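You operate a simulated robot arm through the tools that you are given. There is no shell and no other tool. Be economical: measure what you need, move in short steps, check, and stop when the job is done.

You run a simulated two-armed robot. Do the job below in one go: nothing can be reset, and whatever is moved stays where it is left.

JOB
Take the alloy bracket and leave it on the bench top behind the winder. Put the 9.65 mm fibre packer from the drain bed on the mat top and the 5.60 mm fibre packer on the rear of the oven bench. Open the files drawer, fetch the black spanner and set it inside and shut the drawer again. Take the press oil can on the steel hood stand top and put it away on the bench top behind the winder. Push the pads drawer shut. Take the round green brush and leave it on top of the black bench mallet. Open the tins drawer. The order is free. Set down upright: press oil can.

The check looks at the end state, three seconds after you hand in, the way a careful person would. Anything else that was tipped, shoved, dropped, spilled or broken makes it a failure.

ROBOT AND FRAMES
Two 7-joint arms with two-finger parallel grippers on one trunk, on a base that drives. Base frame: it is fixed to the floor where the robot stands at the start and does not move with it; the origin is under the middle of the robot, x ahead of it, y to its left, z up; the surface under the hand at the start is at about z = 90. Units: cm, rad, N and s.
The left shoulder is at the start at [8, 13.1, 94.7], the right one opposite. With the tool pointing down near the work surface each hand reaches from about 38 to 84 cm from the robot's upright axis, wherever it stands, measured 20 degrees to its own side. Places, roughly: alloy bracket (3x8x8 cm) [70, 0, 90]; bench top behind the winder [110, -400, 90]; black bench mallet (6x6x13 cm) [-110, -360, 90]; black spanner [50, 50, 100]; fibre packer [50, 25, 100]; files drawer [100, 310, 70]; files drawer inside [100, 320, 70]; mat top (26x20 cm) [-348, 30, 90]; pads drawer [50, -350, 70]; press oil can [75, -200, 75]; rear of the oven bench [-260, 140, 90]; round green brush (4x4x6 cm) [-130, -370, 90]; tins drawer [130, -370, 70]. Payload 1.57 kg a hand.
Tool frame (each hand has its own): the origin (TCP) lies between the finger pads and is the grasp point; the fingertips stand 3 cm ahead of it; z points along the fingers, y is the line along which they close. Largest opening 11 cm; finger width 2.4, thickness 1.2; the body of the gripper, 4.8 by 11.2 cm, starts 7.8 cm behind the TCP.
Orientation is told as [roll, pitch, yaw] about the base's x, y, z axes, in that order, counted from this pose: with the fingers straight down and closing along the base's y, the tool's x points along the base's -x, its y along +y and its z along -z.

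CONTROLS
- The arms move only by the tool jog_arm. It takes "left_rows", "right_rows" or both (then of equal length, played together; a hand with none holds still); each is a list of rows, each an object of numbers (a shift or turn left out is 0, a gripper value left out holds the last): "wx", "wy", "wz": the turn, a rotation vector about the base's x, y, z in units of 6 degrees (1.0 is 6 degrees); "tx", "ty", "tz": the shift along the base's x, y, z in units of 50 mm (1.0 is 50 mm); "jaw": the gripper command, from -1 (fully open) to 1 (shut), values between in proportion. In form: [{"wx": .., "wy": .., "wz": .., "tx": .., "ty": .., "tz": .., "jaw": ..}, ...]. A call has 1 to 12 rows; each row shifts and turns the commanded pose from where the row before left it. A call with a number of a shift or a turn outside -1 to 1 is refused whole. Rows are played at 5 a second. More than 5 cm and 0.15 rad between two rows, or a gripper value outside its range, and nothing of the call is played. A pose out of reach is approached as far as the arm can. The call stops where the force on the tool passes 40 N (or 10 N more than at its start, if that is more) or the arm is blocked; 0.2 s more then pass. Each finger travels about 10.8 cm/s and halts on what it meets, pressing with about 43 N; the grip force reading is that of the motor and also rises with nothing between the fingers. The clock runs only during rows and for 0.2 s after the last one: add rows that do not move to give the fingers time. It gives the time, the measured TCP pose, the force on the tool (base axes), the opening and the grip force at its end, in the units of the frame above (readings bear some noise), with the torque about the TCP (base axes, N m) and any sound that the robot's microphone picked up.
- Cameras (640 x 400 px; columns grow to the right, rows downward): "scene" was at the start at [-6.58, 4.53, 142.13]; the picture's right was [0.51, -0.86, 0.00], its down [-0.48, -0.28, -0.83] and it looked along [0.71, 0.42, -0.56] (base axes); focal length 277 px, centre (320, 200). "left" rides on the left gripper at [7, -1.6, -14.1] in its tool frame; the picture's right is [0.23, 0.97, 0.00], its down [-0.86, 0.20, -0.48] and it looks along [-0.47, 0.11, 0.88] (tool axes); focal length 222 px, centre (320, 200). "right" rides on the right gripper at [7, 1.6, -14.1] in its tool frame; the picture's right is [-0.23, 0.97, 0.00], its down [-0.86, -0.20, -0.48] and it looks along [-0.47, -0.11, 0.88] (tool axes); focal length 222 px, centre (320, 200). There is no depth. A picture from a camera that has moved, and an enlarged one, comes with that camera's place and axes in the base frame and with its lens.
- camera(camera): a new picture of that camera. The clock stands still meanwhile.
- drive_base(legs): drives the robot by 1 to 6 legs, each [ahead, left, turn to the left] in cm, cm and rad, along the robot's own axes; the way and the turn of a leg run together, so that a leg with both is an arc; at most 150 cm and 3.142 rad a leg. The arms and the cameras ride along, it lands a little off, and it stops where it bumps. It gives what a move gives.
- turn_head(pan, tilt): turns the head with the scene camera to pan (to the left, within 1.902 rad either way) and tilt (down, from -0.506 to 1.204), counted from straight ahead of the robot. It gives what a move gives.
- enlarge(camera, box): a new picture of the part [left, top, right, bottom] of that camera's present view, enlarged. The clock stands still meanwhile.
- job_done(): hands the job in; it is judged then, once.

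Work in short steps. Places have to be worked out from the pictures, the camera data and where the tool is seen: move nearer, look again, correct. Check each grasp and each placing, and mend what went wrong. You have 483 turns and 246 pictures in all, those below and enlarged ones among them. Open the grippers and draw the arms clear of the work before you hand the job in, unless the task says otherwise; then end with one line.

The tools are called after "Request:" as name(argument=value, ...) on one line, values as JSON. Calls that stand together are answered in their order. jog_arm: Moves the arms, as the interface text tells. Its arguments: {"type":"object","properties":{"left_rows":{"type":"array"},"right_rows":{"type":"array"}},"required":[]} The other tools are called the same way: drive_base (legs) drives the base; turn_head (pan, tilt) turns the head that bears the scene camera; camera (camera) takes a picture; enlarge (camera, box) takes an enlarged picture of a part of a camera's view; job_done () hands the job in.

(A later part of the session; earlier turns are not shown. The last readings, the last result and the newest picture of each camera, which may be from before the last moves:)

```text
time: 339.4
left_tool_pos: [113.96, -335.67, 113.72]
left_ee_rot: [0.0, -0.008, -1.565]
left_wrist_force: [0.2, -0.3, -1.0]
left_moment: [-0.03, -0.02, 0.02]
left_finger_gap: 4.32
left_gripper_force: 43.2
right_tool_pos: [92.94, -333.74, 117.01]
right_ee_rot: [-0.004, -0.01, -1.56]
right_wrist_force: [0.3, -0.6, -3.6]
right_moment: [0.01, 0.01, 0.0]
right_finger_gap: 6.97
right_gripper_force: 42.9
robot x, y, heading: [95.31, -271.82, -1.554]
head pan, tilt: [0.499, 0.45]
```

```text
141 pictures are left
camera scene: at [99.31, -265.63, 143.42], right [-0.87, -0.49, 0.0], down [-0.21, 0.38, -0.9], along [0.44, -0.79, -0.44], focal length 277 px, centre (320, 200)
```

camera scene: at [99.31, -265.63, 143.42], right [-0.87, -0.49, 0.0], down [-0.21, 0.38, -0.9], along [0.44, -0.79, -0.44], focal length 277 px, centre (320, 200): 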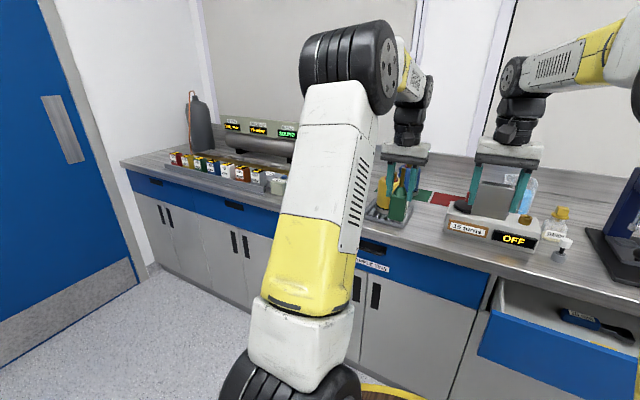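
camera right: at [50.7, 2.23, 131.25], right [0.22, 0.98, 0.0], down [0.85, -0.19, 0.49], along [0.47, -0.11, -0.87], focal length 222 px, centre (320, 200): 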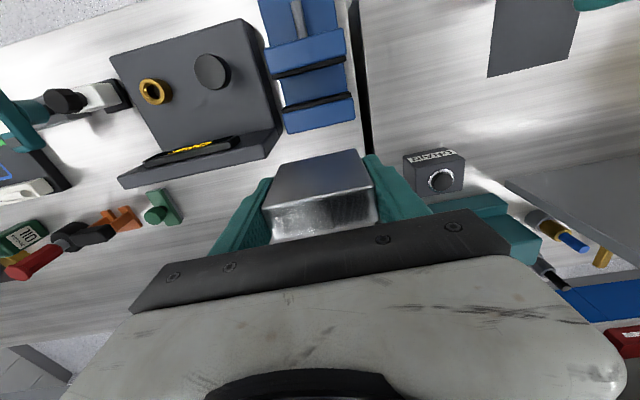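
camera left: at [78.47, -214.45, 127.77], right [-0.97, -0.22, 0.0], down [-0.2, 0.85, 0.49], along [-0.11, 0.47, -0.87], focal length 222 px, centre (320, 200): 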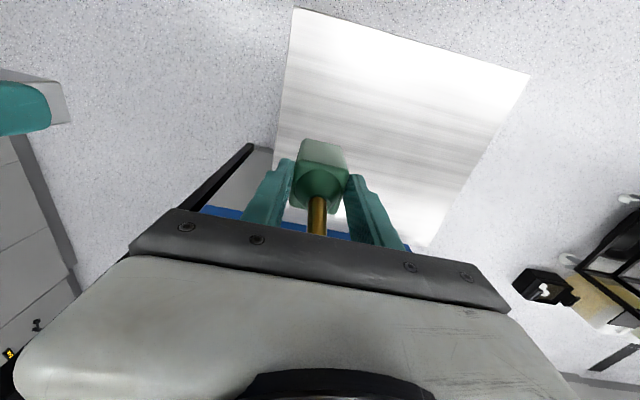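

The device labelled "15 turns" is the winder. View the area behind it with both hand cameras.

Request:
camera(camera="left")

Request:
camera(camera="right")

Request:
turn_head(pan=0.0, tilt=0.45)

Request:
enlarge(camera="scene", box=[190, 130, 410, 265])

```text
140 pictures are left
camera left: at [112.39, -328.64, 127.73], right [0.97, 0.23, 0.0], down [0.2, -0.85, 0.49], along [0.11, -0.47, -0.87], focal length 222 px, centre (320, 200)
```

left: 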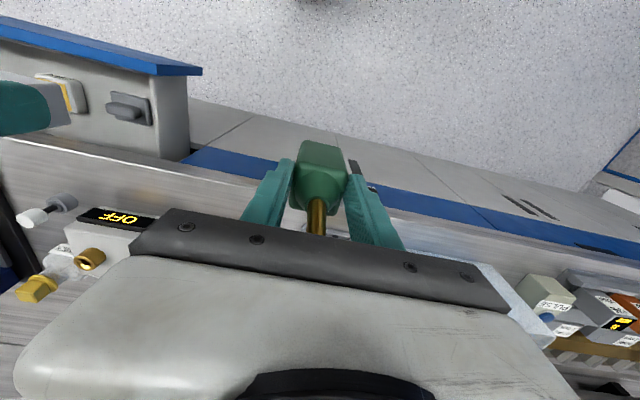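

```text
139 pictures are left
camera right: at [94.58, -326.56, 131.22], right [0.98, -0.22, 0.0], down [-0.19, -0.85, 0.49], along [-0.11, -0.47, -0.87], focal length 222 px, centre (320, 200)
```

right: 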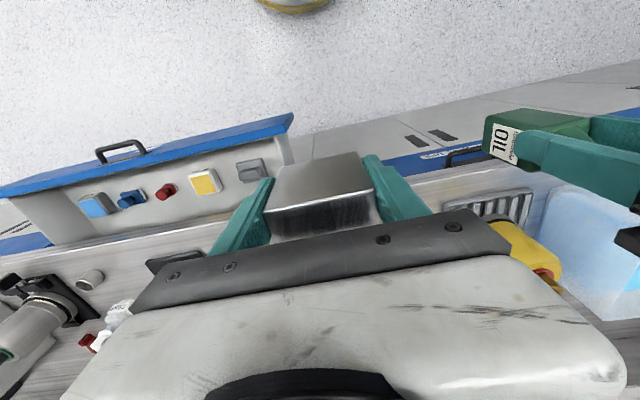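

```text
time: 340.3
left_tool_pos: [114.02, -335.6, 113.67]
left_ee_rot: [0.0, -0.009, -1.565]
left_wrist_force: [0.0, 0.7, -1.2]
left_moment: [-0.01, -0.01, 0.01]
left_finger_gap: 4.34
left_gripper_force: 43.5
right_tool_pos: [92.89, -333.87, 117.07]
right_ee_rot: [-0.003, -0.008, -1.561]
right_wrist_force: [1.0, 0.3, -4.2]
right_moment: [0.02, 0.01, 0.02]
right_finger_gap: 7.01
right_gripper_force: 42.4
robot x, y, heading: [95.16, -271.59, -1.56]
head pan, tilt: [0.0, 0.45]
```

```text
2.91 times, centred on (300, 198) of scene
camera zoom: at [94.93, -266.8, 143.42], right [-1.0, -0.01, 0.0], down [-0.01, 0.44, -0.9], along [0.01, -0.9, -0.44], focal length 805 px, centre (378, 207)
```

zoom: 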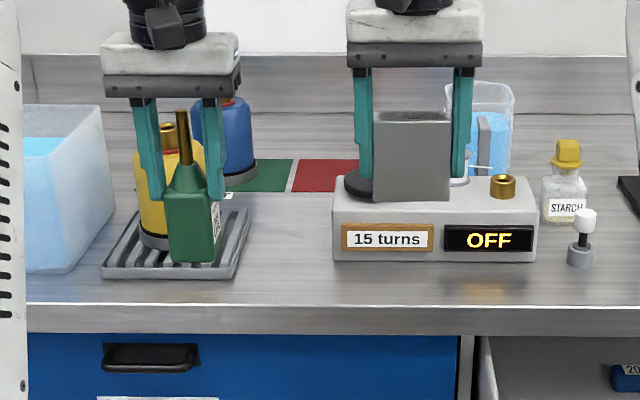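

Raise both hands and move closer: to about (117, -297).

Request:
jog_arm(left_rows=[{"tz": 0.8}, {"tz": 0.8}, {}], right_rows=[{"tz": 0.5}, {"tz": 0.5}, {}])

Request:
drive_base(legs=[[0, 22, -0.01], [24, 0, 0]])

Request:
camera(camera="left")

Request:
camera(camera="right")

Request:
camera(camera="scene")

```text
time: 341.1
left_tool_pos: [114.18, -335.85, 121.67]
left_ee_rot: [0.0, -0.009, -1.567]
left_wrist_force: [0.1, 0.2, -1.4]
left_moment: [0.01, 0.03, 0.01]
left_finger_gap: 4.32
left_gripper_force: 43.1
right_tool_pos: [93.11, -333.64, 122.01]
right_ee_rot: [-0.003, -0.007, -1.561]
right_wrist_force: [-0.2, -0.1, -3.9]
right_moment: [-0.01, 0.0, -0.01]
right_finger_gap: 6.99
right_gripper_force: 43.0
robot x, y, heading: [95.5, -271.96, -1.555]
head pan, tilt: [0.0, 0.45]
```

```text
time: 344.2
left_tool_pos: [135.15, -360.15, 121.73]
left_ee_rot: [0.002, -0.008, -1.58]
left_wrist_force: [0.6, -0.4, -3.0]
left_moment: [0.02, 0.05, -0.01]
left_finger_gap: 4.34
left_gripper_force: 42.8
right_tool_pos: [113.95, -357.76, 122.04]
right_ee_rot: [-0.005, -0.009, -1.578]
right_wrist_force: [-0.6, 0.4, -3.6]
right_moment: [0.04, 0.01, -0.03]
right_finger_gap: 6.99
right_gripper_force: 42.6
robot x, y, heading: [116.88, -295.73, -1.576]
head pan, tilt: [0.0, 0.45]
```

```text
137 pictures are left
camera left: at [133.6, -353.12, 135.75], right [0.98, 0.22, 0.0], down [0.19, -0.85, 0.49], along [0.1, -0.47, -0.87], focal length 222 px, centre (320, 200)
```

left: 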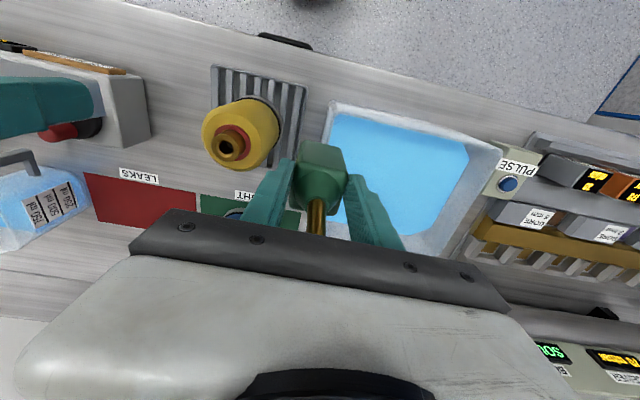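

```text
136 pictures are left
camera right: at [115.71, -350.66, 136.27], right [0.97, -0.23, 0.0], down [-0.2, -0.85, 0.49], along [-0.11, -0.47, -0.87], focal length 222 px, centre (320, 200)
```

right: 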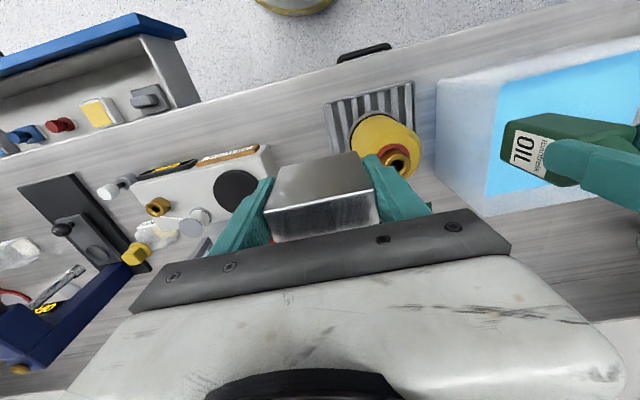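

```text
135 pictures are left
camera scene: at [116.94, -291.01, 143.42], right [-1.0, 0.0, 0.0], down [0.0, 0.44, -0.9], along [0.0, -0.9, -0.44], focal length 277 px, centre (320, 200)
```

scene: 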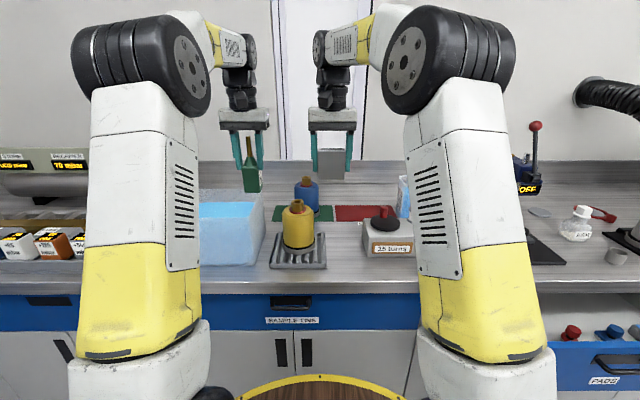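

The rear strip behind the LEAKS/TIGHT squares needs a forward-pitched grasp for reach. I'll return to the empty steel stand, set both items down and regrasp them with pitched hands.

Request:
drive_base(legs=[[-24, 0, 0], [0, 0, 1.571], [0, 0, 1.571], [0, 48, 0]])

Request:
turn_head(pan=0.0, tilt=0.7)

Request:
camera(camera="scene")

```text
time: 356.1
left_tool_pos: [50.24, -208.0, 121.63]
left_ee_rot: [0.0, -0.009, 1.571]
left_wrist_force: [0.4, 0.7, -1.5]
left_moment: [0.0, 0.01, -0.01]
left_finger_gap: 4.34
left_gripper_force: 43.2
right_tool_pos: [71.48, -210.07, 121.96]
right_ee_rot: [-0.005, -0.009, 1.575]
right_wrist_force: [-0.4, 0.2, -4.8]
right_moment: [-0.03, -0.03, 0.0]
right_finger_gap: 6.99
right_gripper_force: 43.4
robot x, y, heading: [68.91, -272.48, 1.573]
head pan, tilt: [0.0, 0.45]
```

```text
time: 356.9
left_tool_pos: [50.29, -207.86, 121.71]
left_ee_rot: [-0.001, -0.008, 1.569]
left_wrist_force: [0.4, 0.7, -1.5]
left_moment: [0.0, -0.01, 0.01]
left_finger_gap: 4.34
left_gripper_force: 43.1
right_tool_pos: [71.4, -210.13, 122.06]
right_ee_rot: [-0.002, -0.008, 1.574]
right_wrist_force: [-0.4, 0.4, -3.0]
right_moment: [-0.01, 0.0, 0.03]
right_finger_gap: 6.99
right_gripper_force: 42.5
robot x, y, heading: [68.51, -272.29, 1.576]
head pan, tilt: [0.0, 0.7]
```

```text
134 pictures are left
camera scene: at [68.71, -277.66, 141.21], right [1.0, 0.01, 0.0], down [0.0, -0.64, -0.77], along [0.0, 0.77, -0.64], focal length 277 px, centre (320, 200)
```

scene: 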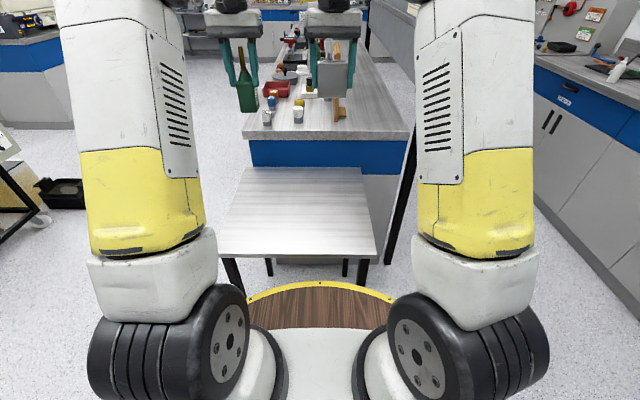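

Both hands are above the stand. Lower them together, leaving ~1 cm.

Request:
jog_arm(left_rows=[{"tz": -0.8}, {"tz": -0.8}, {"tz": -0.8}, {"tz": -0.8}, {"tz": -0.8}, {"tz": -0.8}, {"tz": -0.8}, {"tz": -0.8}, {"tz": -0.6}, {"tz": -0.2}, {}], right_rows=[{"tz": -0.9}, {"tz": -0.9}, {"tz": -0.9}, {"tz": -0.9}, {"tz": -0.9}, {"tz": -0.9}, {"tz": -0.9}, {"tz": -0.9}, {"tz": -0.7}, {"tz": -0.3}, {}])

Request:
jog_arm(left_rows=[{"tz": -0.06}, {"tz": -0.06}, {"tz": -0.06}, {"tz": -0.06}, {"tz": -0.06}, {"tz": -0.06}, {}])

Request:
jog_arm(right_rows=[{"tz": -0.06}, {"tz": -0.06}, {"tz": -0.06}, {"tz": -0.06}, {"tz": -0.06}, {"tz": -0.06}, {}])

```text
time: 359.3
left_tool_pos: [50.28, -207.95, 85.85]
left_ee_rot: [0.001, -0.009, 1.57]
left_wrist_force: [0.7, -0.1, -2.0]
left_moment: [-0.02, -0.01, 0.02]
left_finger_gap: 4.33
left_gripper_force: 42.5
right_tool_pos: [71.35, -210.13, 80.96]
right_ee_rot: [-0.003, -0.009, 1.574]
right_wrist_force: [0.0, -0.1, -4.6]
right_moment: [-0.04, 0.02, 0.02]
right_finger_gap: 6.95
right_gripper_force: 43.9
robot x, y, heading: [68.9, -271.8, 1.573]
head pan, tilt: [0.0, 0.7]
```

```text
time: 360.7
left_tool_pos: [50.05, -207.95, 84.33]
left_ee_rot: [0.0, -0.013, 1.57]
left_wrist_force: [0.2, -2.1, 9.9]
left_moment: [-0.16, -0.07, 0.03]
left_finger_gap: 4.34
left_gripper_force: 43.4
right_tool_pos: [71.38, -210.18, 80.97]
right_ee_rot: [-0.003, -0.007, 1.574]
right_wrist_force: [0.3, 0.1, -4.1]
right_moment: [-0.01, 0.01, 0.03]
right_finger_gap: 6.98
right_gripper_force: 43.0
robot x, y, heading: [68.61, -272.24, 1.574]
head pan, tilt: [0.0, 0.7]
stopped in row 6 (left hand): the force on the tool passed its limit at 43 N (the readings are from after the stop); the commanded pose is now the measured one
```

```text
time: 362.3
left_tool_pos: [50.12, -208.01, 84.4]
left_ee_rot: [0.0, -0.012, 1.572]
left_wrist_force: [0.1, 2.2, 12.5]
left_moment: [0.28, -0.01, -0.05]
left_finger_gap: 4.33
left_gripper_force: 43.0
right_tool_pos: [71.35, -210.0, 79.45]
right_ee_rot: [-0.003, -0.015, 1.574]
right_wrist_force: [-0.5, 5.6, 35.4]
right_moment: [0.34, 0.46, -0.07]
right_finger_gap: 7.0
right_gripper_force: 43.4
robot x, y, heading: [68.84, -272.46, 1.576]
head pan, tilt: [0.0, 0.7]
```

Both are seated. Open slightly and pitch both hands forward 48° around the items.

Request:
jog_arm(left_rows=[{"tz": 0.02}, {"jaw": -0.3}, {}, {}, {"wx": 1}, {"wx": 1}, {"wx": 1}, {"wx": 1}, {"wx": 1}, {"wx": 1}, {"wx": 1}, {"wx": 1}], right_rows=[{"tz": 0.05}, {"jaw": -0.7}, {}, {}, {"wx": 1}, {"wx": 1}, {"wx": 1}, {"wx": 1}, {"wx": 1}, {"wx": 1}, {"wx": 1}, {"wx": 1}])

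Request:
camera(camera="left")

Request:
camera(camera="right")

```text
time: 364.9
left_tool_pos: [50.06, -207.81, 84.44]
left_ee_rot: [0.001, -0.849, 1.572]
left_wrist_force: [-0.5, -0.4, 1.2]
left_moment: [-0.02, 0.06, 0.01]
left_finger_gap: 7.14
left_gripper_force: 0.0
right_tool_pos: [71.3, -210.12, 79.64]
right_ee_rot: [-0.01, -0.848, 1.577]
right_wrist_force: [-1.1, 0.8, 0.4]
right_moment: [-0.02, 0.02, 0.01]
right_finger_gap: 9.37
right_gripper_force: 0.0
robot x, y, heading: [69.18, -271.97, 1.577]
head pan, tilt: [0.0, 0.7]
```

```text
133 pictures are left
camera left: at [51.81, -223.18, 88.45], right [-0.97, -0.15, -0.17], down [-0.2, 0.2, 0.96], along [-0.11, 0.97, -0.23], focal length 222 px, centre (320, 200)
```

left: 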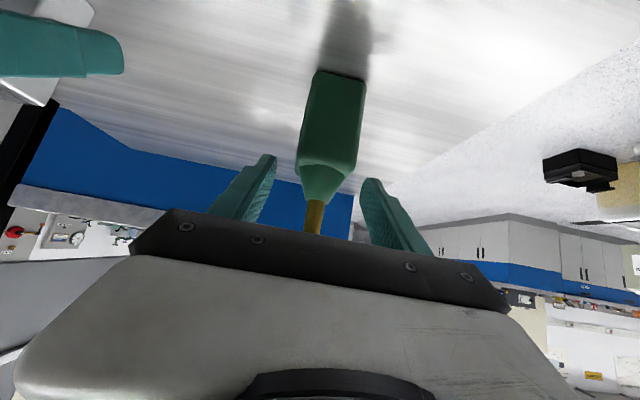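

```text
132 pictures are left
camera right: at [69.75, -225.32, 83.78], right [-0.97, 0.15, 0.17], down [0.19, 0.21, 0.96], along [0.11, 0.97, -0.23], focal length 222 px, centre (320, 200)
```

right: 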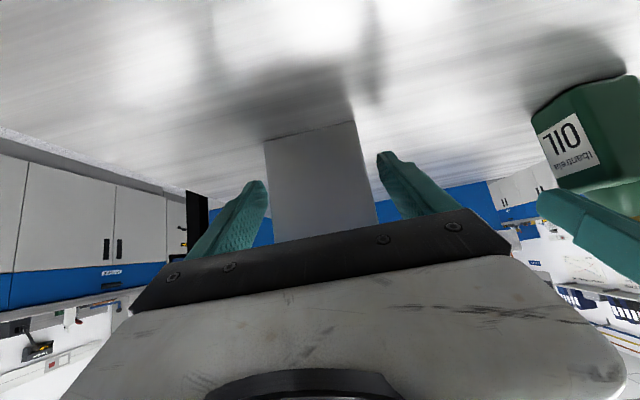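

Both items stand upright between the fingers. Lower the left 3 cm for a fuller grip, then close both and lift.

Request:
jog_arm(left_rows=[{"tz": -0.3}, {"tz": -0.3}, {"jaw": 1}, {}, {}, {}, {}], right_rows=[{}, {}, {"jaw": 1}, {}, {}, {}, {}])

Request:
jog_arm(left_rows=[{"tz": 0.3}, {"tz": 0.8}, {"tz": 0.8}, {"tz": 0.8}, {"tz": 0.8}, {"tz": 0.8}, {"tz": 0.8}, {"tz": 0.8}, {"tz": 0.8}, {}], right_rows=[{"tz": 0.3}, {"tz": 0.8}, {"tz": 0.8}, {"tz": 0.8}, {"tz": 0.8}, {"tz": 0.8}, {"tz": 0.8}, {"tz": 0.8}, {"tz": 0.8}, {}])

Request:
camera(camera="scene")

```text
time: 366.5
left_tool_pos: [50.03, -207.89, 81.48]
left_ee_rot: [0.001, -0.85, 1.572]
left_wrist_force: [1.6, 0.6, 1.1]
left_moment: [0.07, -0.05, 0.0]
left_finger_gap: 4.36
left_gripper_force: 42.9
right_tool_pos: [71.4, -210.12, 79.51]
right_ee_rot: [-0.008, -0.847, 1.577]
right_wrist_force: [0.0, -0.2, 0.7]
right_moment: [0.02, 0.12, -0.02]
right_finger_gap: 6.97
right_gripper_force: 42.9
robot x, y, heading: [68.97, -272.08, 1.581]
head pan, tilt: [0.0, 0.7]
```

```text
time: 368.7
left_tool_pos: [50.21, -207.85, 114.66]
left_ee_rot: [0.0, -0.848, 1.573]
left_wrist_force: [-0.1, -0.4, -2.1]
left_moment: [-0.03, -0.02, -0.04]
left_finger_gap: 4.38
left_gripper_force: 42.9
right_tool_pos: [71.83, -210.43, 113.17]
right_ee_rot: [-0.008, -0.845, 1.578]
right_wrist_force: [0.5, 0.1, -4.4]
right_moment: [-0.02, 0.02, -0.02]
right_finger_gap: 7.0
right_gripper_force: 42.7
robot x, y, heading: [68.94, -271.88, 1.575]
head pan, tilt: [0.0, 0.7]
```

```text
131 pictures are left
camera scene: at [68.7, -277.68, 141.2], right [1.0, 0.01, 0.0], down [0.0, -0.64, -0.76], along [0.0, 0.76, -0.64], focal length 277 px, centre (320, 200)
```

scene: 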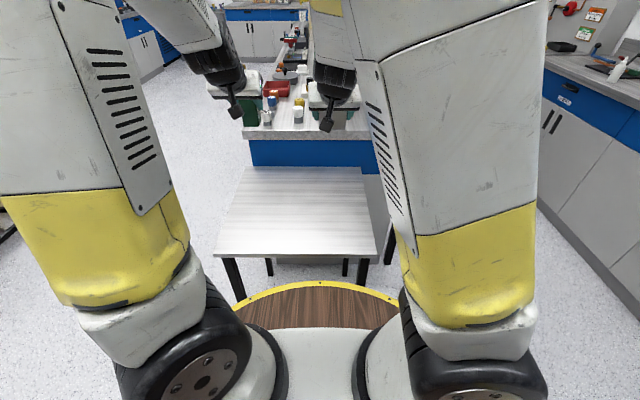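

Both regrasped. Raise a bit, go back and turn to face the winder bench.

Request:
jog_arm(left_rows=[{"tz": 0.7}, {"tz": 0.6}, {}], right_rows=[{"tz": 0.7}, {"tz": 0.7}, {}])

Request:
drive_base(legs=[[0, -50, 0], [0, 0, -1.571], [0, 0, -1.571], [28, 0, 0]])

Request:
turn_head(pan=-0.1, tilt=0.45)

Request:
camera(camera="scene")

Request:
camera(camera="right")

```text
time: 369.5
left_tool_pos: [50.11, -207.8, 121.41]
left_ee_rot: [-0.002, -0.848, 1.571]
left_wrist_force: [-0.1, -0.1, -1.4]
left_moment: [-0.04, -0.06, 0.0]
left_finger_gap: 4.36
left_gripper_force: 43.4
right_tool_pos: [71.51, -210.21, 120.15]
right_ee_rot: [-0.01, -0.845, 1.577]
right_wrist_force: [-0.4, -0.4, -3.5]
right_moment: [-0.01, 0.0, 0.02]
right_finger_gap: 6.98
right_gripper_force: 43.1
robot x, y, heading: [68.89, -272.43, 1.573]
head pan, tilt: [0.0, 0.7]
```

```text
time: 381.7
left_tool_pos: [134.82, -365.1, 121.33]
left_ee_rot: [-0.001, -0.85, -1.606]
left_wrist_force: [0.3, 1.1, -0.8]
left_moment: [0.0, -0.02, 0.01]
left_finger_gap: 4.35
left_gripper_force: 42.9
right_tool_pos: [113.51, -361.95, 120.07]
right_ee_rot: [-0.006, -0.846, -1.601]
right_wrist_force: [-0.8, -0.5, -2.8]
right_moment: [0.0, -0.02, -0.04]
right_finger_gap: 6.99
right_gripper_force: 43.1
robot x, y, heading: [118.54, -300.0, -1.604]
head pan, tilt: [0.0, 0.7]
```

```text
time: 382.5
left_tool_pos: [134.89, -365.18, 121.36]
left_ee_rot: [0.0, -0.848, -1.608]
left_wrist_force: [0.1, -1.0, -1.0]
left_moment: [-0.02, 0.0, 0.0]
left_finger_gap: 4.36
left_gripper_force: 43.2
right_tool_pos: [113.54, -361.93, 120.07]
right_ee_rot: [-0.008, -0.844, -1.601]
right_wrist_force: [-0.3, 1.2, -2.9]
right_moment: [0.02, 0.0, -0.02]
right_finger_gap: 6.99
right_gripper_force: 42.4
robot x, y, heading: [118.52, -300.26, -1.602]
head pan, tilt: [-0.099, 0.45]
```

```text
130 pictures are left
camera scene: at [117.45, -295.27, 143.41], right [-0.99, 0.13, 0.0], down [0.06, 0.43, -0.9], along [-0.12, -0.89, -0.44], focal length 277 px, centre (320, 200)
```

scene: 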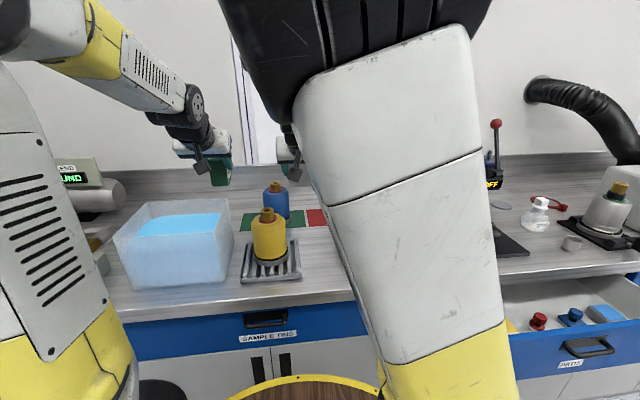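

```text
129 pictures are left
camera right: at [115.76, -346.78, 124.38], right [0.97, -0.19, 0.16], down [-0.2, -0.2, 0.96], along [-0.14, -0.96, -0.23], focal length 222 px, centre (320, 200)
```

right: 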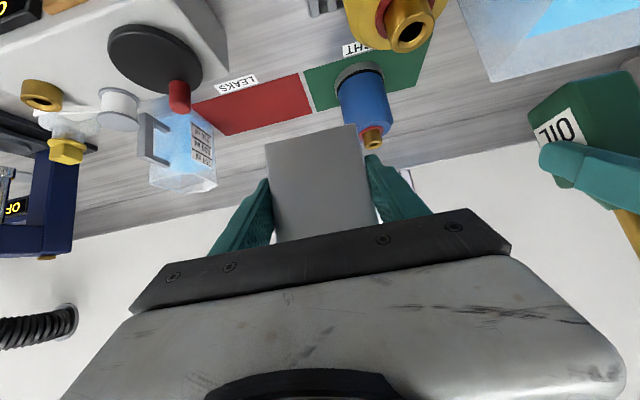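

The strip behind the squares (y≈-397…-417) is visible and free. Straighten heading, drive 12 cm closer, then extend the right hand with the bracket to (98, -403) at height.

Request:
drive_base(legs=[[13, 2, 0.03]])

Request:
jog_arm(right_rows=[{"tx": -0.5, "ty": -0.7}, {"tx": -0.5, "ty": -0.7}, {"tx": -0.5, "ty": -0.7}, {"tx": -0.5, "ty": -0.7}, {"tx": -0.5, "ty": -0.7}, {"tx": -0.3, "ty": -0.7}, {}])

Request:
camera(camera="right")

Request:
camera(camera="scene")

```text
time: 383.8
left_tool_pos: [138.88, -377.51, 121.3]
left_ee_rot: [0.0, -0.851, -1.572]
left_wrist_force: [-1.2, -0.7, -1.4]
left_moment: [0.04, -0.01, -0.01]
left_finger_gap: 4.35
left_gripper_force: 42.9
right_tool_pos: [117.47, -375.1, 120.0]
right_ee_rot: [-0.008, -0.847, -1.567]
right_wrist_force: [-0.9, 0.2, -3.7]
right_moment: [0.04, -0.01, 0.01]
right_finger_gap: 6.99
right_gripper_force: 42.3
robot x, y, heading: [120.24, -312.78, -1.567]
head pan, tilt: [-0.099, 0.45]
```

```text
time: 385.4
left_tool_pos: [138.76, -377.45, 121.33]
left_ee_rot: [0.001, -0.848, -1.571]
left_wrist_force: [0.0, -0.8, -1.7]
left_moment: [0.01, 0.04, -0.01]
left_finger_gap: 4.39
left_gripper_force: 42.5
right_tool_pos: [103.37, -396.06, 120.13]
right_ee_rot: [-0.008, -0.844, -1.565]
right_wrist_force: [0.5, -0.5, -3.9]
right_moment: [0.0, 0.0, -0.01]
right_finger_gap: 6.98
right_gripper_force: 42.7
robot x, y, heading: [120.29, -313.2, -1.567]
head pan, tilt: [-0.099, 0.45]
```

```text
128 pictures are left
camera right: at [105.01, -380.85, 124.46], right [0.97, -0.15, 0.17], down [-0.19, -0.21, 0.96], along [-0.11, -0.97, -0.23], focal length 222 px, centre (320, 200)
```

right: 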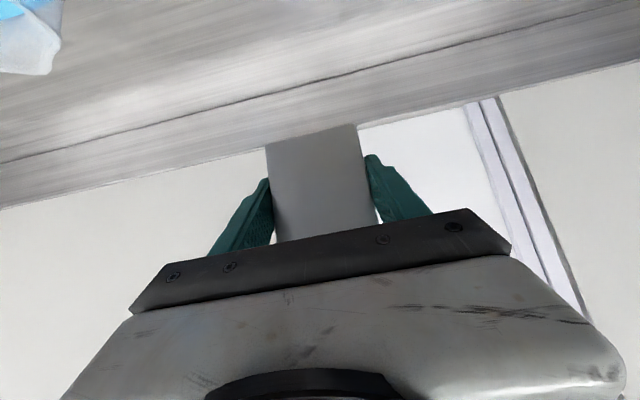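

```text
127 pictures are left
camera scene: at [119.08, -308.31, 143.42], right [-1.0, 0.1, 0.0], down [0.04, 0.43, -0.9], along [-0.09, -0.9, -0.44], focal length 277 px, centre (320, 200)
```

scene: 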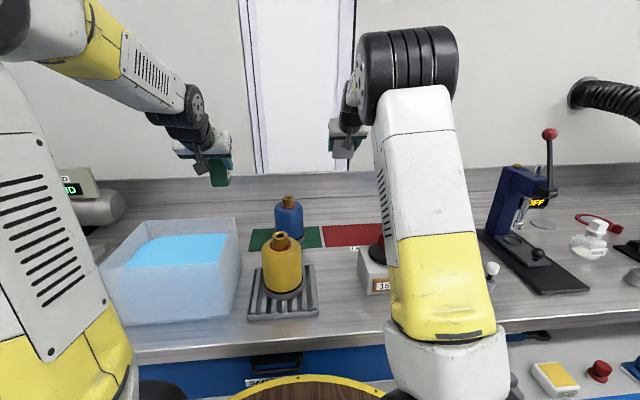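

Backsplash base is at y≈-421. Move to (99.5, -403.5), then lower in stages while watching the arm over the winder.

Request:
jog_arm(right_rows=[{"tx": -0.4, "ty": -0.75}, {"tx": -0.38, "ty": -0.75}, {"tz": -0.6}, {"tz": -0.6}, {"tz": -0.6}, {"tz": -0.6}, {}])

Request:
camera(camera="scene")

Request:
camera(camera="right")

```text
time: 387.0
left_tool_pos: [138.83, -377.44, 121.29]
left_ee_rot: [0.0, -0.848, -1.572]
left_wrist_force: [0.4, 0.2, -2.0]
left_moment: [0.01, 0.01, 0.06]
left_finger_gap: 4.35
left_gripper_force: 42.7
right_tool_pos: [99.67, -403.64, 108.13]
right_ee_rot: [-0.009, -0.845, -1.567]
right_wrist_force: [0.8, 0.0, -3.9]
right_moment: [0.04, 0.0, -0.01]
right_finger_gap: 6.97
right_gripper_force: 43.2
robot x, y, heading: [120.36, -313.06, -1.567]
head pan, tilt: [-0.099, 0.45]
```

```text
126 pictures are left
camera scene: at [119.09, -308.31, 143.42], right [-1.0, 0.09, 0.0], down [0.04, 0.43, -0.9], along [-0.09, -0.9, -0.44], focal length 277 px, centre (320, 200)
```

scene: 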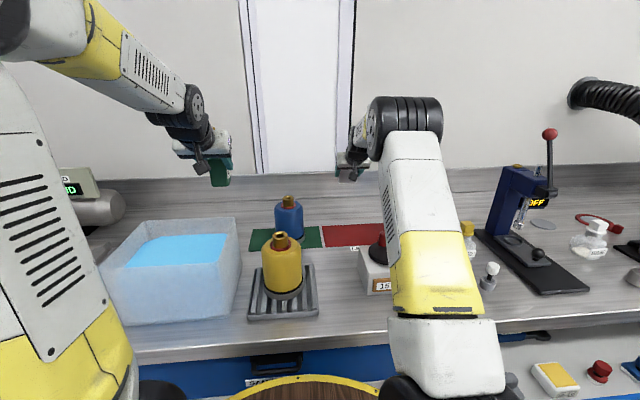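

```text
125 pictures are left
camera right: at [101.34, -388.41, 112.4], right [0.97, -0.15, 0.17], down [-0.2, -0.21, 0.96], along [-0.11, -0.97, -0.23], focal length 222 px, centre (320, 200)
```

right: 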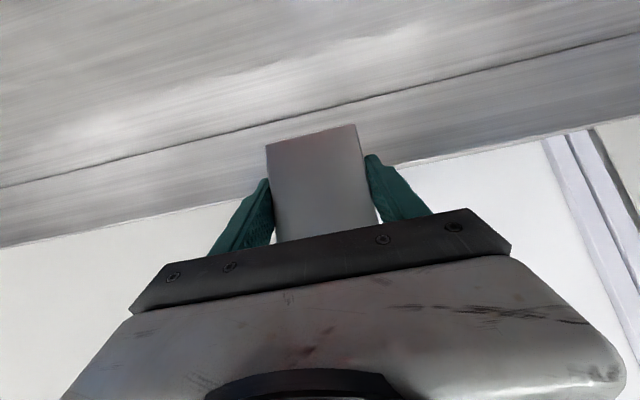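

Plenty of clearance. Lower to contact.

Request:
jog_arm(right_rows=[{"tz": -0.7}, {"tz": -0.7}, {"tz": -0.6}, {"tz": -0.4}, {"tz": -0.1}, {"tz": -0.06}, {"tz": -0.06}, {"tz": -0.06}, {"tz": -0.06}, {"tz": -0.06}, {}])

Request:
camera(camera="scene")

```text
time: 389.4
left_tool_pos: [138.97, -377.33, 121.25]
left_ee_rot: [0.0, -0.85, -1.573]
left_wrist_force: [0.0, -0.1, -1.1]
left_moment: [0.03, 0.0, -0.01]
left_finger_gap: 4.36
left_gripper_force: 43.3
right_tool_pos: [99.63, -403.61, 94.56]
right_ee_rot: [-0.008, -0.853, -1.567]
right_wrist_force: [-0.4, 3.7, 19.5]
right_moment: [0.32, -0.86, 0.12]
right_finger_gap: 6.97
right_gripper_force: 43.6
robot x, y, heading: [120.31, -313.17, -1.568]
head pan, tilt: [-0.099, 0.45]
```

```text
124 pictures are left
camera scene: at [119.11, -308.18, 143.42], right [-1.0, 0.1, 0.0], down [0.04, 0.43, -0.9], along [-0.09, -0.9, -0.43], focal length 277 px, centre (320, 200)
```

scene: 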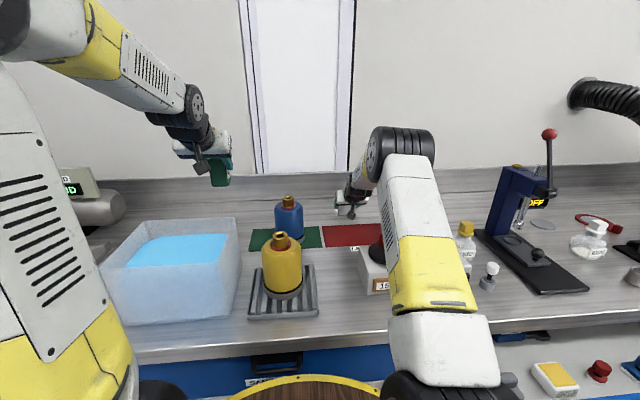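

Contact. Release the bracket and lift the hand up.

Request:
jog_arm(right_rows=[{"tz": 0.03}, {"jaw": -0.65}, {}, {}, {"tz": 0.3}, {"tz": 0.6}, {"tz": 0.8}, {"tz": 0.8}, {"tz": 0.8}, {}])

Request:
camera(camera="right")

```text
time: 391.6
left_tool_pos: [138.93, -377.47, 121.29]
left_ee_rot: [0.0, -0.846, -1.574]
left_wrist_force: [-0.2, 0.4, -1.1]
left_moment: [0.03, 0.02, -0.03]
left_finger_gap: 4.38
left_gripper_force: 43.2
right_tool_pos: [99.5, -403.56, 110.78]
right_ee_rot: [-0.009, -0.846, -1.566]
right_wrist_force: [0.3, 0.1, -0.2]
right_moment: [0.01, 0.03, -0.02]
right_finger_gap: 9.05
right_gripper_force: 0.0
robot x, y, heading: [120.28, -312.56, -1.564]
head pan, tilt: [-0.099, 0.45]
```

```text
123 pictures are left
camera right: at [101.19, -388.37, 115.05], right [0.97, -0.15, 0.16], down [-0.19, -0.21, 0.96], along [-0.11, -0.97, -0.23], focal length 222 px, centre (320, 200)
```

right: 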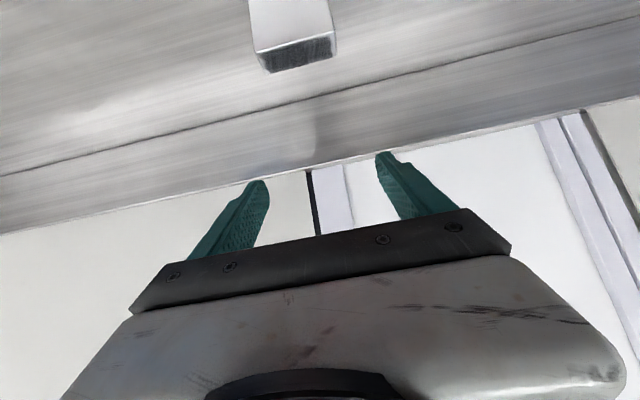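

Bracket stands behind the winder. Next, close the pads drawer with the right hand: withdraw and drive to face it.

Request:
jog_arm(right_rows=[{"tz": 0.7, "jaw": 1}, {"tz": 0.7, "ty": 0.4}, {"ty": 0.8}, {"ty": 0.8}, {"ty": 0.8}, {"ty": 0.8}, {"ty": 0.8}, {}])

Request:
drive_base(legs=[[-44, 0, 0], [0, -62, 0]])

Request:
turn_head(pan=-0.1, tilt=0.7)

Request:
camera(camera="scene")

```text
time: 393.4
left_tool_pos: [138.85, -377.49, 121.35]
left_ee_rot: [0.0, -0.849, -1.572]
left_wrist_force: [-0.9, -0.4, -1.2]
left_moment: [-0.06, 0.0, 0.03]
left_finger_gap: 4.38
left_gripper_force: 42.9
right_tool_pos: [99.76, -381.61, 117.84]
right_ee_rot: [-0.008, -0.846, -1.565]
right_wrist_force: [0.2, 0.5, -0.6]
right_moment: [0.02, 0.01, 0.01]
right_finger_gap: 0.0
right_gripper_force: 21.3
robot x, y, heading: [120.14, -313.51, -1.568]
head pan, tilt: [-0.099, 0.45]
```

```text
time: 399.2
left_tool_pos: [76.7, -333.34, 121.35]
left_ee_rot: [0.0, -0.849, -1.56]
left_wrist_force: [0.1, 0.0, -1.2]
left_moment: [0.07, 0.0, -0.02]
left_finger_gap: 4.34
left_gripper_force: 42.8
right_tool_pos: [37.64, -337.83, 117.86]
right_ee_rot: [-0.006, -0.847, -1.552]
right_wrist_force: [-0.4, -0.2, -0.1]
right_moment: [0.0, 0.0, -0.03]
right_finger_gap: 0.01
right_gripper_force: 21.5
robot x, y, heading: [57.28, -269.3, -1.556]
head pan, tilt: [-0.099, 0.45]
```

```text
time: 400.0
left_tool_pos: [76.57, -333.44, 121.31]
left_ee_rot: [0.001, -0.849, -1.56]
left_wrist_force: [-0.2, 0.6, -1.6]
left_moment: [0.02, -0.01, 0.01]
left_finger_gap: 4.36
left_gripper_force: 42.8
right_tool_pos: [37.6, -337.76, 117.93]
right_ee_rot: [-0.007, -0.845, -1.554]
right_wrist_force: [-0.2, 0.6, -0.4]
right_moment: [0.0, 0.0, -0.02]
right_finger_gap: 0.0
right_gripper_force: 21.1
robot x, y, heading: [57.61, -269.07, -1.55]
head pan, tilt: [-0.099, 0.7]
```

```text
122 pictures are left
camera scene: at [56.05, -263.66, 141.21], right [-1.0, 0.08, 0.0], down [0.05, 0.64, -0.77], along [-0.06, -0.76, -0.64], focal length 277 px, centre (320, 200)
```

scene: 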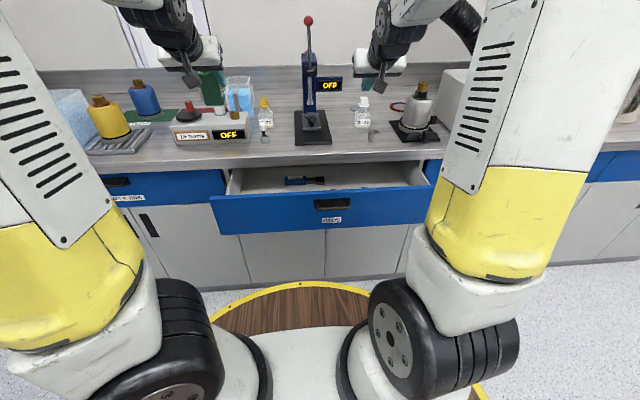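

Pads drawer front is at y≈-333, handle around x 47. Back 4 cm, bring the closed right hand before the front at x≈33, and lower to z≈79.

Request:
drive_base(legs=[[-4, 0, -0.015]])

Request:
jog_arm(right_rows=[{"ty": 0.7, "tx": -0.4}, {"ty": 0.7, "tx": -0.4}, {"ty": 0.6}, {"tz": -0.8}, {"tz": -0.8}, {"tz": -0.8}, {"tz": -0.8}, {"tz": -0.8}, {"tz": -0.8}, {"tz": -0.8}, {"tz": -0.8}, {"tz": -0.8}])

Request:
camera(camera="scene")

```text
time: 400.9
left_tool_pos: [75.63, -329.5, 121.38]
left_ee_rot: [0.0, -0.848, -1.576]
left_wrist_force: [-0.3, -0.9, -1.9]
left_moment: [0.03, 0.01, -0.01]
left_finger_gap: 4.35
left_gripper_force: 42.7
right_tool_pos: [36.44, -333.47, 117.77]
right_ee_rot: [-0.007, -0.843, -1.57]
right_wrist_force: [0.3, -0.8, 0.5]
right_moment: [-0.02, -0.01, 0.01]
right_finger_gap: 0.0
right_gripper_force: 21.0
robot x, y, heading: [57.08, -265.21, -1.564]
head pan, tilt: [-0.099, 0.7]
```

```text
time: 403.4
left_tool_pos: [75.66, -329.49, 121.35]
left_ee_rot: [0.0, -0.849, -1.575]
left_wrist_force: [0.3, 0.1, -1.4]
left_moment: [-0.01, 0.01, 0.03]
left_finger_gap: 4.34
left_gripper_force: 43.0
right_tool_pos: [32.39, -323.19, 86.64]
right_ee_rot: [-0.009, -0.846, -1.569]
right_wrist_force: [-0.9, 0.4, 0.6]
right_moment: [0.02, -0.04, -0.02]
right_finger_gap: 0.0
right_gripper_force: 21.6
right hand out of reach, approached as far as the arm can: row 5, 6, 7
robot x, y, heading: [57.22, -264.9, -1.565]
head pan, tilt: [-0.099, 0.7]
```

```text
121 pictures are left
camera scene: at [56.1, -259.52, 141.2], right [-1.0, 0.1, 0.0], down [0.06, 0.64, -0.77], along [-0.07, -0.76, -0.64], focal length 277 px, centre (320, 200)
```

scene: 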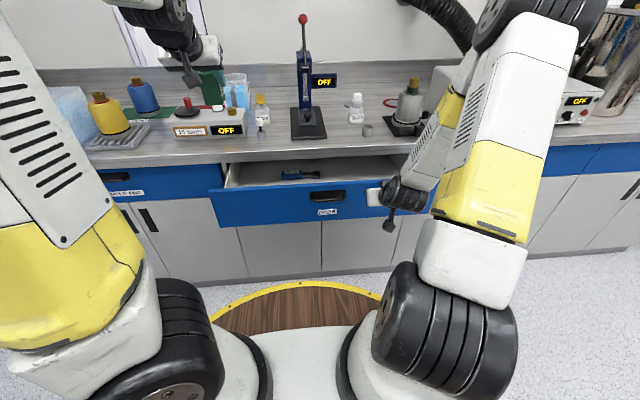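

Lower to z≈80, then push with the base, finishing by arm.

Request:
jog_arm(right_rows=[{"tz": -0.7}, {"tz": -0.6}, {}])

Request:
drive_base(legs=[[18, 0, 0]])

Request:
camera(camera="scene")

```text
time: 404.2
left_tool_pos: [75.67, -329.51, 121.36]
left_ee_rot: [0.001, -0.849, -1.576]
left_wrist_force: [-0.1, -0.4, -2.5]
left_moment: [0.01, 0.0, -0.01]
left_finger_gap: 4.37
left_gripper_force: 42.9
right_tool_pos: [32.57, -323.33, 80.05]
right_ee_rot: [-0.008, -0.846, -1.57]
right_wrist_force: [0.1, -0.5, 0.7]
right_moment: [0.0, 0.03, 0.0]
right_finger_gap: 0.0
right_gripper_force: 20.6
robot x, y, heading: [56.93, -265.19, -1.573]
head pan, tilt: [-0.099, 0.7]
```

```text
time: 405.8
left_tool_pos: [75.55, -347.3, 121.31]
left_ee_rot: [0.0, -0.849, -1.577]
left_wrist_force: [-0.5, 0.3, -1.5]
left_moment: [0.03, 0.02, 0.0]
left_finger_gap: 4.37
left_gripper_force: 42.8
right_tool_pos: [32.38, -341.2, 80.08]
right_ee_rot: [-0.007, -0.845, -1.572]
right_wrist_force: [0.4, 1.2, -0.1]
right_moment: [-0.02, -0.02, -0.02]
right_finger_gap: 0.0
right_gripper_force: 21.1
robot x, y, heading: [57.32, -283.13, -1.568]
head pan, tilt: [-0.099, 0.7]
```

```text
120 pictures are left
camera scene: at [56.11, -277.43, 141.2], right [-0.99, 0.1, 0.0], down [0.06, 0.64, -0.76], along [-0.08, -0.76, -0.64], focal length 277 px, centre (320, 200)
```

scene: 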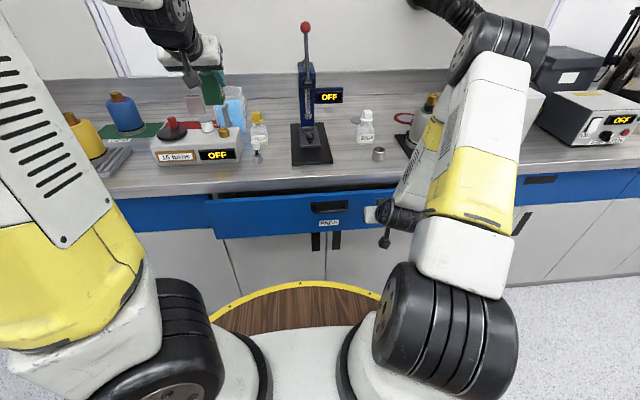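

Request:
drive_base(legs=[[4, 0, 0]])

Request:
jog_arm(right_rows=[{"ty": -0.25}, {"ty": -0.25}, {"ty": -0.25}, {"ty": -0.2}, {"ty": -0.2}, {"ty": -0.2}, {}])

Request:
camera(camera="scene")

```text
time: 406.6
left_tool_pos: [75.56, -351.34, 121.33]
left_ee_rot: [0.001, -0.847, -1.578]
left_wrist_force: [0.6, 0.9, -1.9]
left_moment: [0.02, 0.01, -0.02]
left_finger_gap: 4.36
left_gripper_force: 42.9
right_tool_pos: [32.32, -345.29, 80.15]
right_ee_rot: [-0.008, -0.847, -1.57]
right_wrist_force: [-0.5, 0.2, -0.3]
right_moment: [0.0, 0.02, -0.03]
right_finger_gap: 0.03
right_gripper_force: 21.6
robot x, y, heading: [56.95, -286.88, -1.568]
head pan, tilt: [-0.099, 0.7]
```

```text
time: 407.6
left_tool_pos: [75.42, -351.3, 121.25]
left_ee_rot: [0.002, -0.849, -1.58]
left_wrist_force: [-1.0, -0.2, -0.8]
left_moment: [0.02, 0.0, 0.0]
left_finger_gap: 4.35
left_gripper_force: 42.9
right_tool_pos: [32.27, -348.47, 79.84]
right_ee_rot: [-0.004, -0.832, -1.574]
right_wrist_force: [0.2, 9.0, 5.2]
right_moment: [-0.04, -0.06, 0.03]
right_finger_gap: 0.0
right_gripper_force: 21.6
robot x, y, heading: [57.33, -286.51, -1.572]
head pan, tilt: [-0.099, 0.7]
stopped in row 4 (right hand): the force on the tool passed its limit at 58 N (the readings are from after the stop); the commanded pose is now the measured one
```

```text
119 pictures are left
camera scene: at [56.12, -281.39, 141.2], right [-0.99, 0.1, 0.0], down [0.06, 0.64, -0.77], along [-0.08, -0.76, -0.64], focal length 277 px, centre (320, 200)
```

scene: 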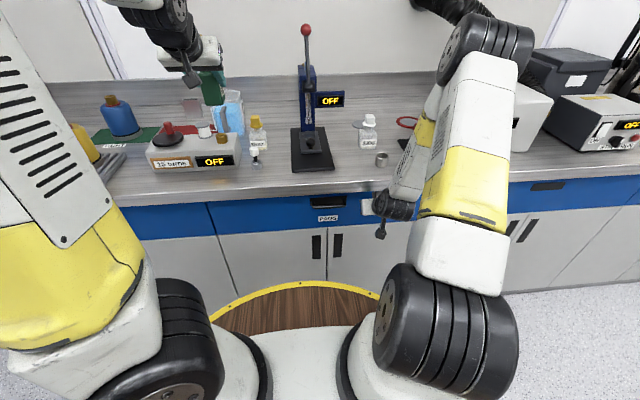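

Pads drawer is shut. Back off, raise the right hand, and go to place the can.

Request:
drive_base(legs=[[-14, 0, 0]])

Request:
jog_arm(right_rows=[{"tz": 0.8}, {"tz": 0.8}, {"tz": 0.8}, {"tz": 0.8}, {"tz": 0.8}, {"tz": 0.8}, {"tz": 0.8}, {"tz": 0.8}, {"tx": -0.6}, {"tx": -0.6}, {}])

Request:
drive_base(legs=[[0, 43, 0], [12, 0, 0]])

Request:
turn_head(pan=0.0, tilt=0.5)

Request:
camera(camera="scene")

Request:
camera(camera="left")

```text
time: 408.9
left_tool_pos: [75.51, -337.32, 121.2]
left_ee_rot: [0.003, -0.848, -1.577]
left_wrist_force: [0.0, 0.3, -2.1]
left_moment: [0.04, 0.02, 0.01]
left_finger_gap: 4.35
left_gripper_force: 43.3
right_tool_pos: [32.35, -334.62, 79.89]
right_ee_rot: [-0.004, -0.833, -1.575]
right_wrist_force: [0.3, 0.0, 0.7]
right_moment: [0.02, -0.01, -0.03]
right_finger_gap: 0.02
right_gripper_force: 21.0
robot x, y, heading: [57.4, -272.7, -1.572]
head pan, tilt: [-0.099, 0.7]
```

```text
time: 411.3
left_tool_pos: [75.58, -337.23, 121.24]
left_ee_rot: [0.001, -0.845, -1.577]
left_wrist_force: [0.4, -0.5, -1.4]
left_moment: [0.04, 0.01, 0.01]
left_finger_gap: 4.35
left_gripper_force: 43.1
right_tool_pos: [26.58, -334.69, 111.81]
right_ee_rot: [-0.007, -0.833, -1.572]
right_wrist_force: [0.5, 0.3, 0.6]
right_moment: [-0.01, 0.01, -0.01]
right_finger_gap: 0.0
right_gripper_force: 22.0
robot x, y, heading: [57.17, -272.73, -1.569]
head pan, tilt: [-0.099, 0.7]
```

```text
time: 414.8
left_tool_pos: [118.55, -349.45, 121.22]
left_ee_rot: [0.001, -0.846, -1.578]
left_wrist_force: [0.1, 0.6, -2.3]
left_moment: [0.02, -0.04, 0.07]
left_finger_gap: 4.35
left_gripper_force: 43.2
right_tool_pos: [69.52, -346.87, 111.78]
right_ee_rot: [-0.006, -0.833, -1.572]
right_wrist_force: [0.2, 0.4, -0.6]
right_moment: [0.01, 0.01, 0.03]
right_finger_gap: 0.03
right_gripper_force: 21.4
robot x, y, heading: [100.39, -284.99, -1.573]
head pan, tilt: [-0.099, 0.7]
```

```text
time: 415.5
left_tool_pos: [118.5, -349.25, 121.33]
left_ee_rot: [0.002, -0.847, -1.578]
left_wrist_force: [-0.4, -0.5, -1.7]
left_moment: [0.05, -0.03, -0.02]
left_finger_gap: 4.38
left_gripper_force: 42.6
right_tool_pos: [69.48, -346.85, 111.81]
right_ee_rot: [-0.005, -0.834, -1.572]
right_wrist_force: [0.1, 0.2, -0.2]
right_moment: [0.03, 0.0, 0.03]
right_finger_gap: 0.0
right_gripper_force: 21.3
robot x, y, heading: [100.35, -285.13, -1.57]
head pan, tilt: [0.0, 0.499]
```

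```text
118 pictures are left
camera scene: at [99.97, -280.1, 142.97], right [-1.0, 0.0, 0.0], down [0.0, 0.48, -0.88], along [0.0, -0.88, -0.48], focal length 277 px, centre (320, 200)
```

scene: 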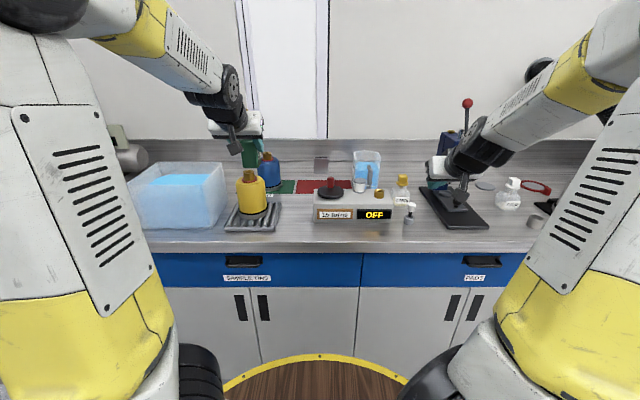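

```text
117 pictures are left
camera left: at [117.02, -334.21, 125.38], right [0.97, 0.14, -0.17], down [0.2, -0.21, 0.96], along [0.1, -0.97, -0.23], focal length 222 px, centre (320, 200)
```

left: 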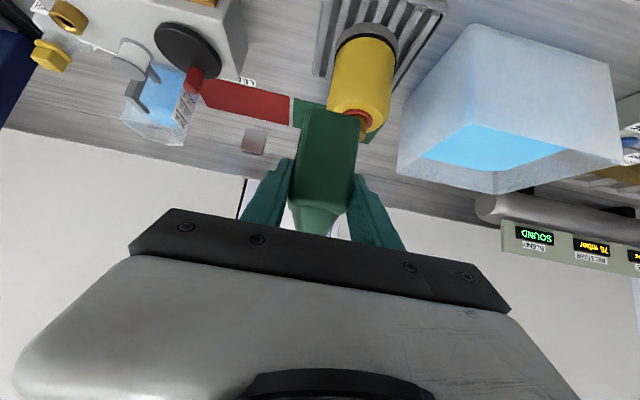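

Keep the right hand away from the arbor press: retract and raise it, then drive closer.

Request:
jog_arm(right_rows=[{"tz": 0.7, "ty": 0.5}, {"tz": 0.7, "ty": 0.7}, {"ty": 0.8, "tx": 0.4}, {"ty": 0.6, "tx": 0.6}, {}])

Request:
drive_base(legs=[[27, 0, 0]])

Request:
jog_arm(left_rows=[{"ty": -0.8}, {"ty": -0.8}, {"ty": -0.8}, {"tx": -0.4, "ty": -0.8}, {"tx": -0.4, "ty": -0.8}, {"tx": -0.4, "ty": -0.6}, {}])

Request:
camera(camera="left")

Request:
camera(camera="scene")

```text
time: 416.7
left_tool_pos: [118.53, -349.42, 121.25]
left_ee_rot: [0.001, -0.848, -1.577]
left_wrist_force: [0.2, -0.2, -1.9]
left_moment: [0.01, -0.01, 0.0]
left_finger_gap: 4.37
left_gripper_force: 42.9
right_tool_pos: [74.26, -333.71, 118.61]
right_ee_rot: [-0.003, -0.832, -1.575]
right_wrist_force: [0.5, 0.2, 0.0]
right_moment: [0.0, 0.0, 0.03]
right_finger_gap: 0.0
right_gripper_force: 21.4
right hand out of reach, approached as far as the arm can: row 1
robot x, y, heading: [99.99, -284.9, -1.573]
head pan, tilt: [0.0, 0.499]
```

```text
time: 418.6
left_tool_pos: [118.58, -376.9, 121.32]
left_ee_rot: [0.002, -0.848, -1.58]
left_wrist_force: [-0.5, 0.4, -1.6]
left_moment: [0.03, 0.01, 0.0]
left_finger_gap: 4.37
left_gripper_force: 43.4
right_tool_pos: [74.28, -361.23, 118.74]
right_ee_rot: [-0.006, -0.832, -1.573]
right_wrist_force: [0.4, -0.1, 0.3]
right_moment: [0.01, -0.02, -0.02]
right_finger_gap: 0.0
right_gripper_force: 21.5
robot x, y, heading: [100.44, -312.5, -1.568]
head pan, tilt: [0.0, 0.499]
```

```text
time: 420.2
left_tool_pos: [112.62, -399.73, 121.22]
left_ee_rot: [0.0, -0.846, -1.579]
left_wrist_force: [0.4, -0.2, -1.5]
left_moment: [0.03, -0.02, 0.0]
left_finger_gap: 4.39
left_gripper_force: 42.4
right_tool_pos: [74.22, -361.21, 118.59]
right_ee_rot: [-0.005, -0.832, -1.572]
right_wrist_force: [0.2, 0.6, 0.1]
right_moment: [0.03, 0.01, -0.01]
right_finger_gap: 0.0
right_gripper_force: 21.5
robot x, y, heading: [100.18, -312.13, -1.569]
head pan, tilt: [0.0, 0.499]
```

```text
116 pictures are left
camera left: at [111.03, -384.58, 125.42], right [0.97, 0.14, -0.17], down [0.2, -0.21, 0.96], along [0.1, -0.97, -0.23], focal length 222 px, centre (320, 200)
```

left: 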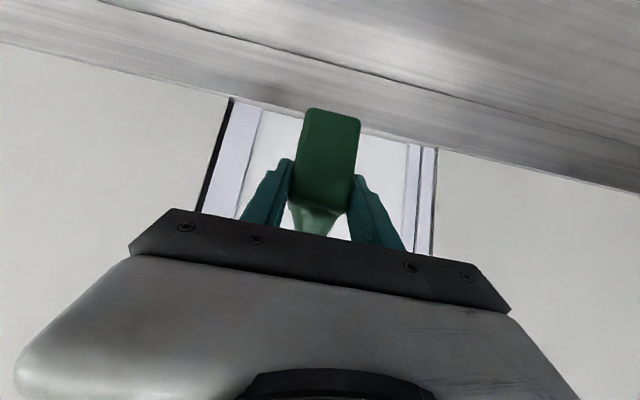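

```text
115 pictures are left
camera scene: at [99.97, -307.51, 142.97], right [-1.0, 0.0, 0.0], down [0.0, 0.48, -0.88], along [0.0, -0.88, -0.48], focal length 277 px, centre (320, 200)
```

scene: 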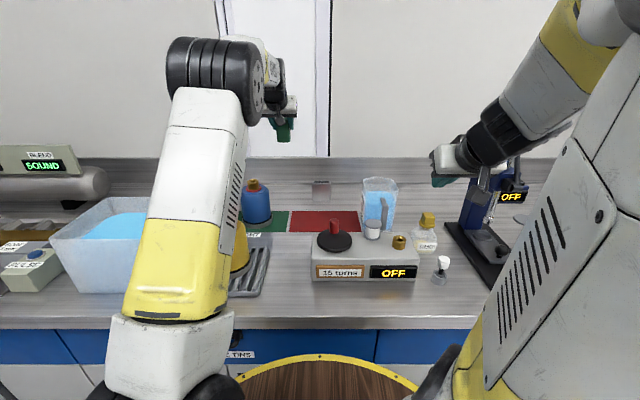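

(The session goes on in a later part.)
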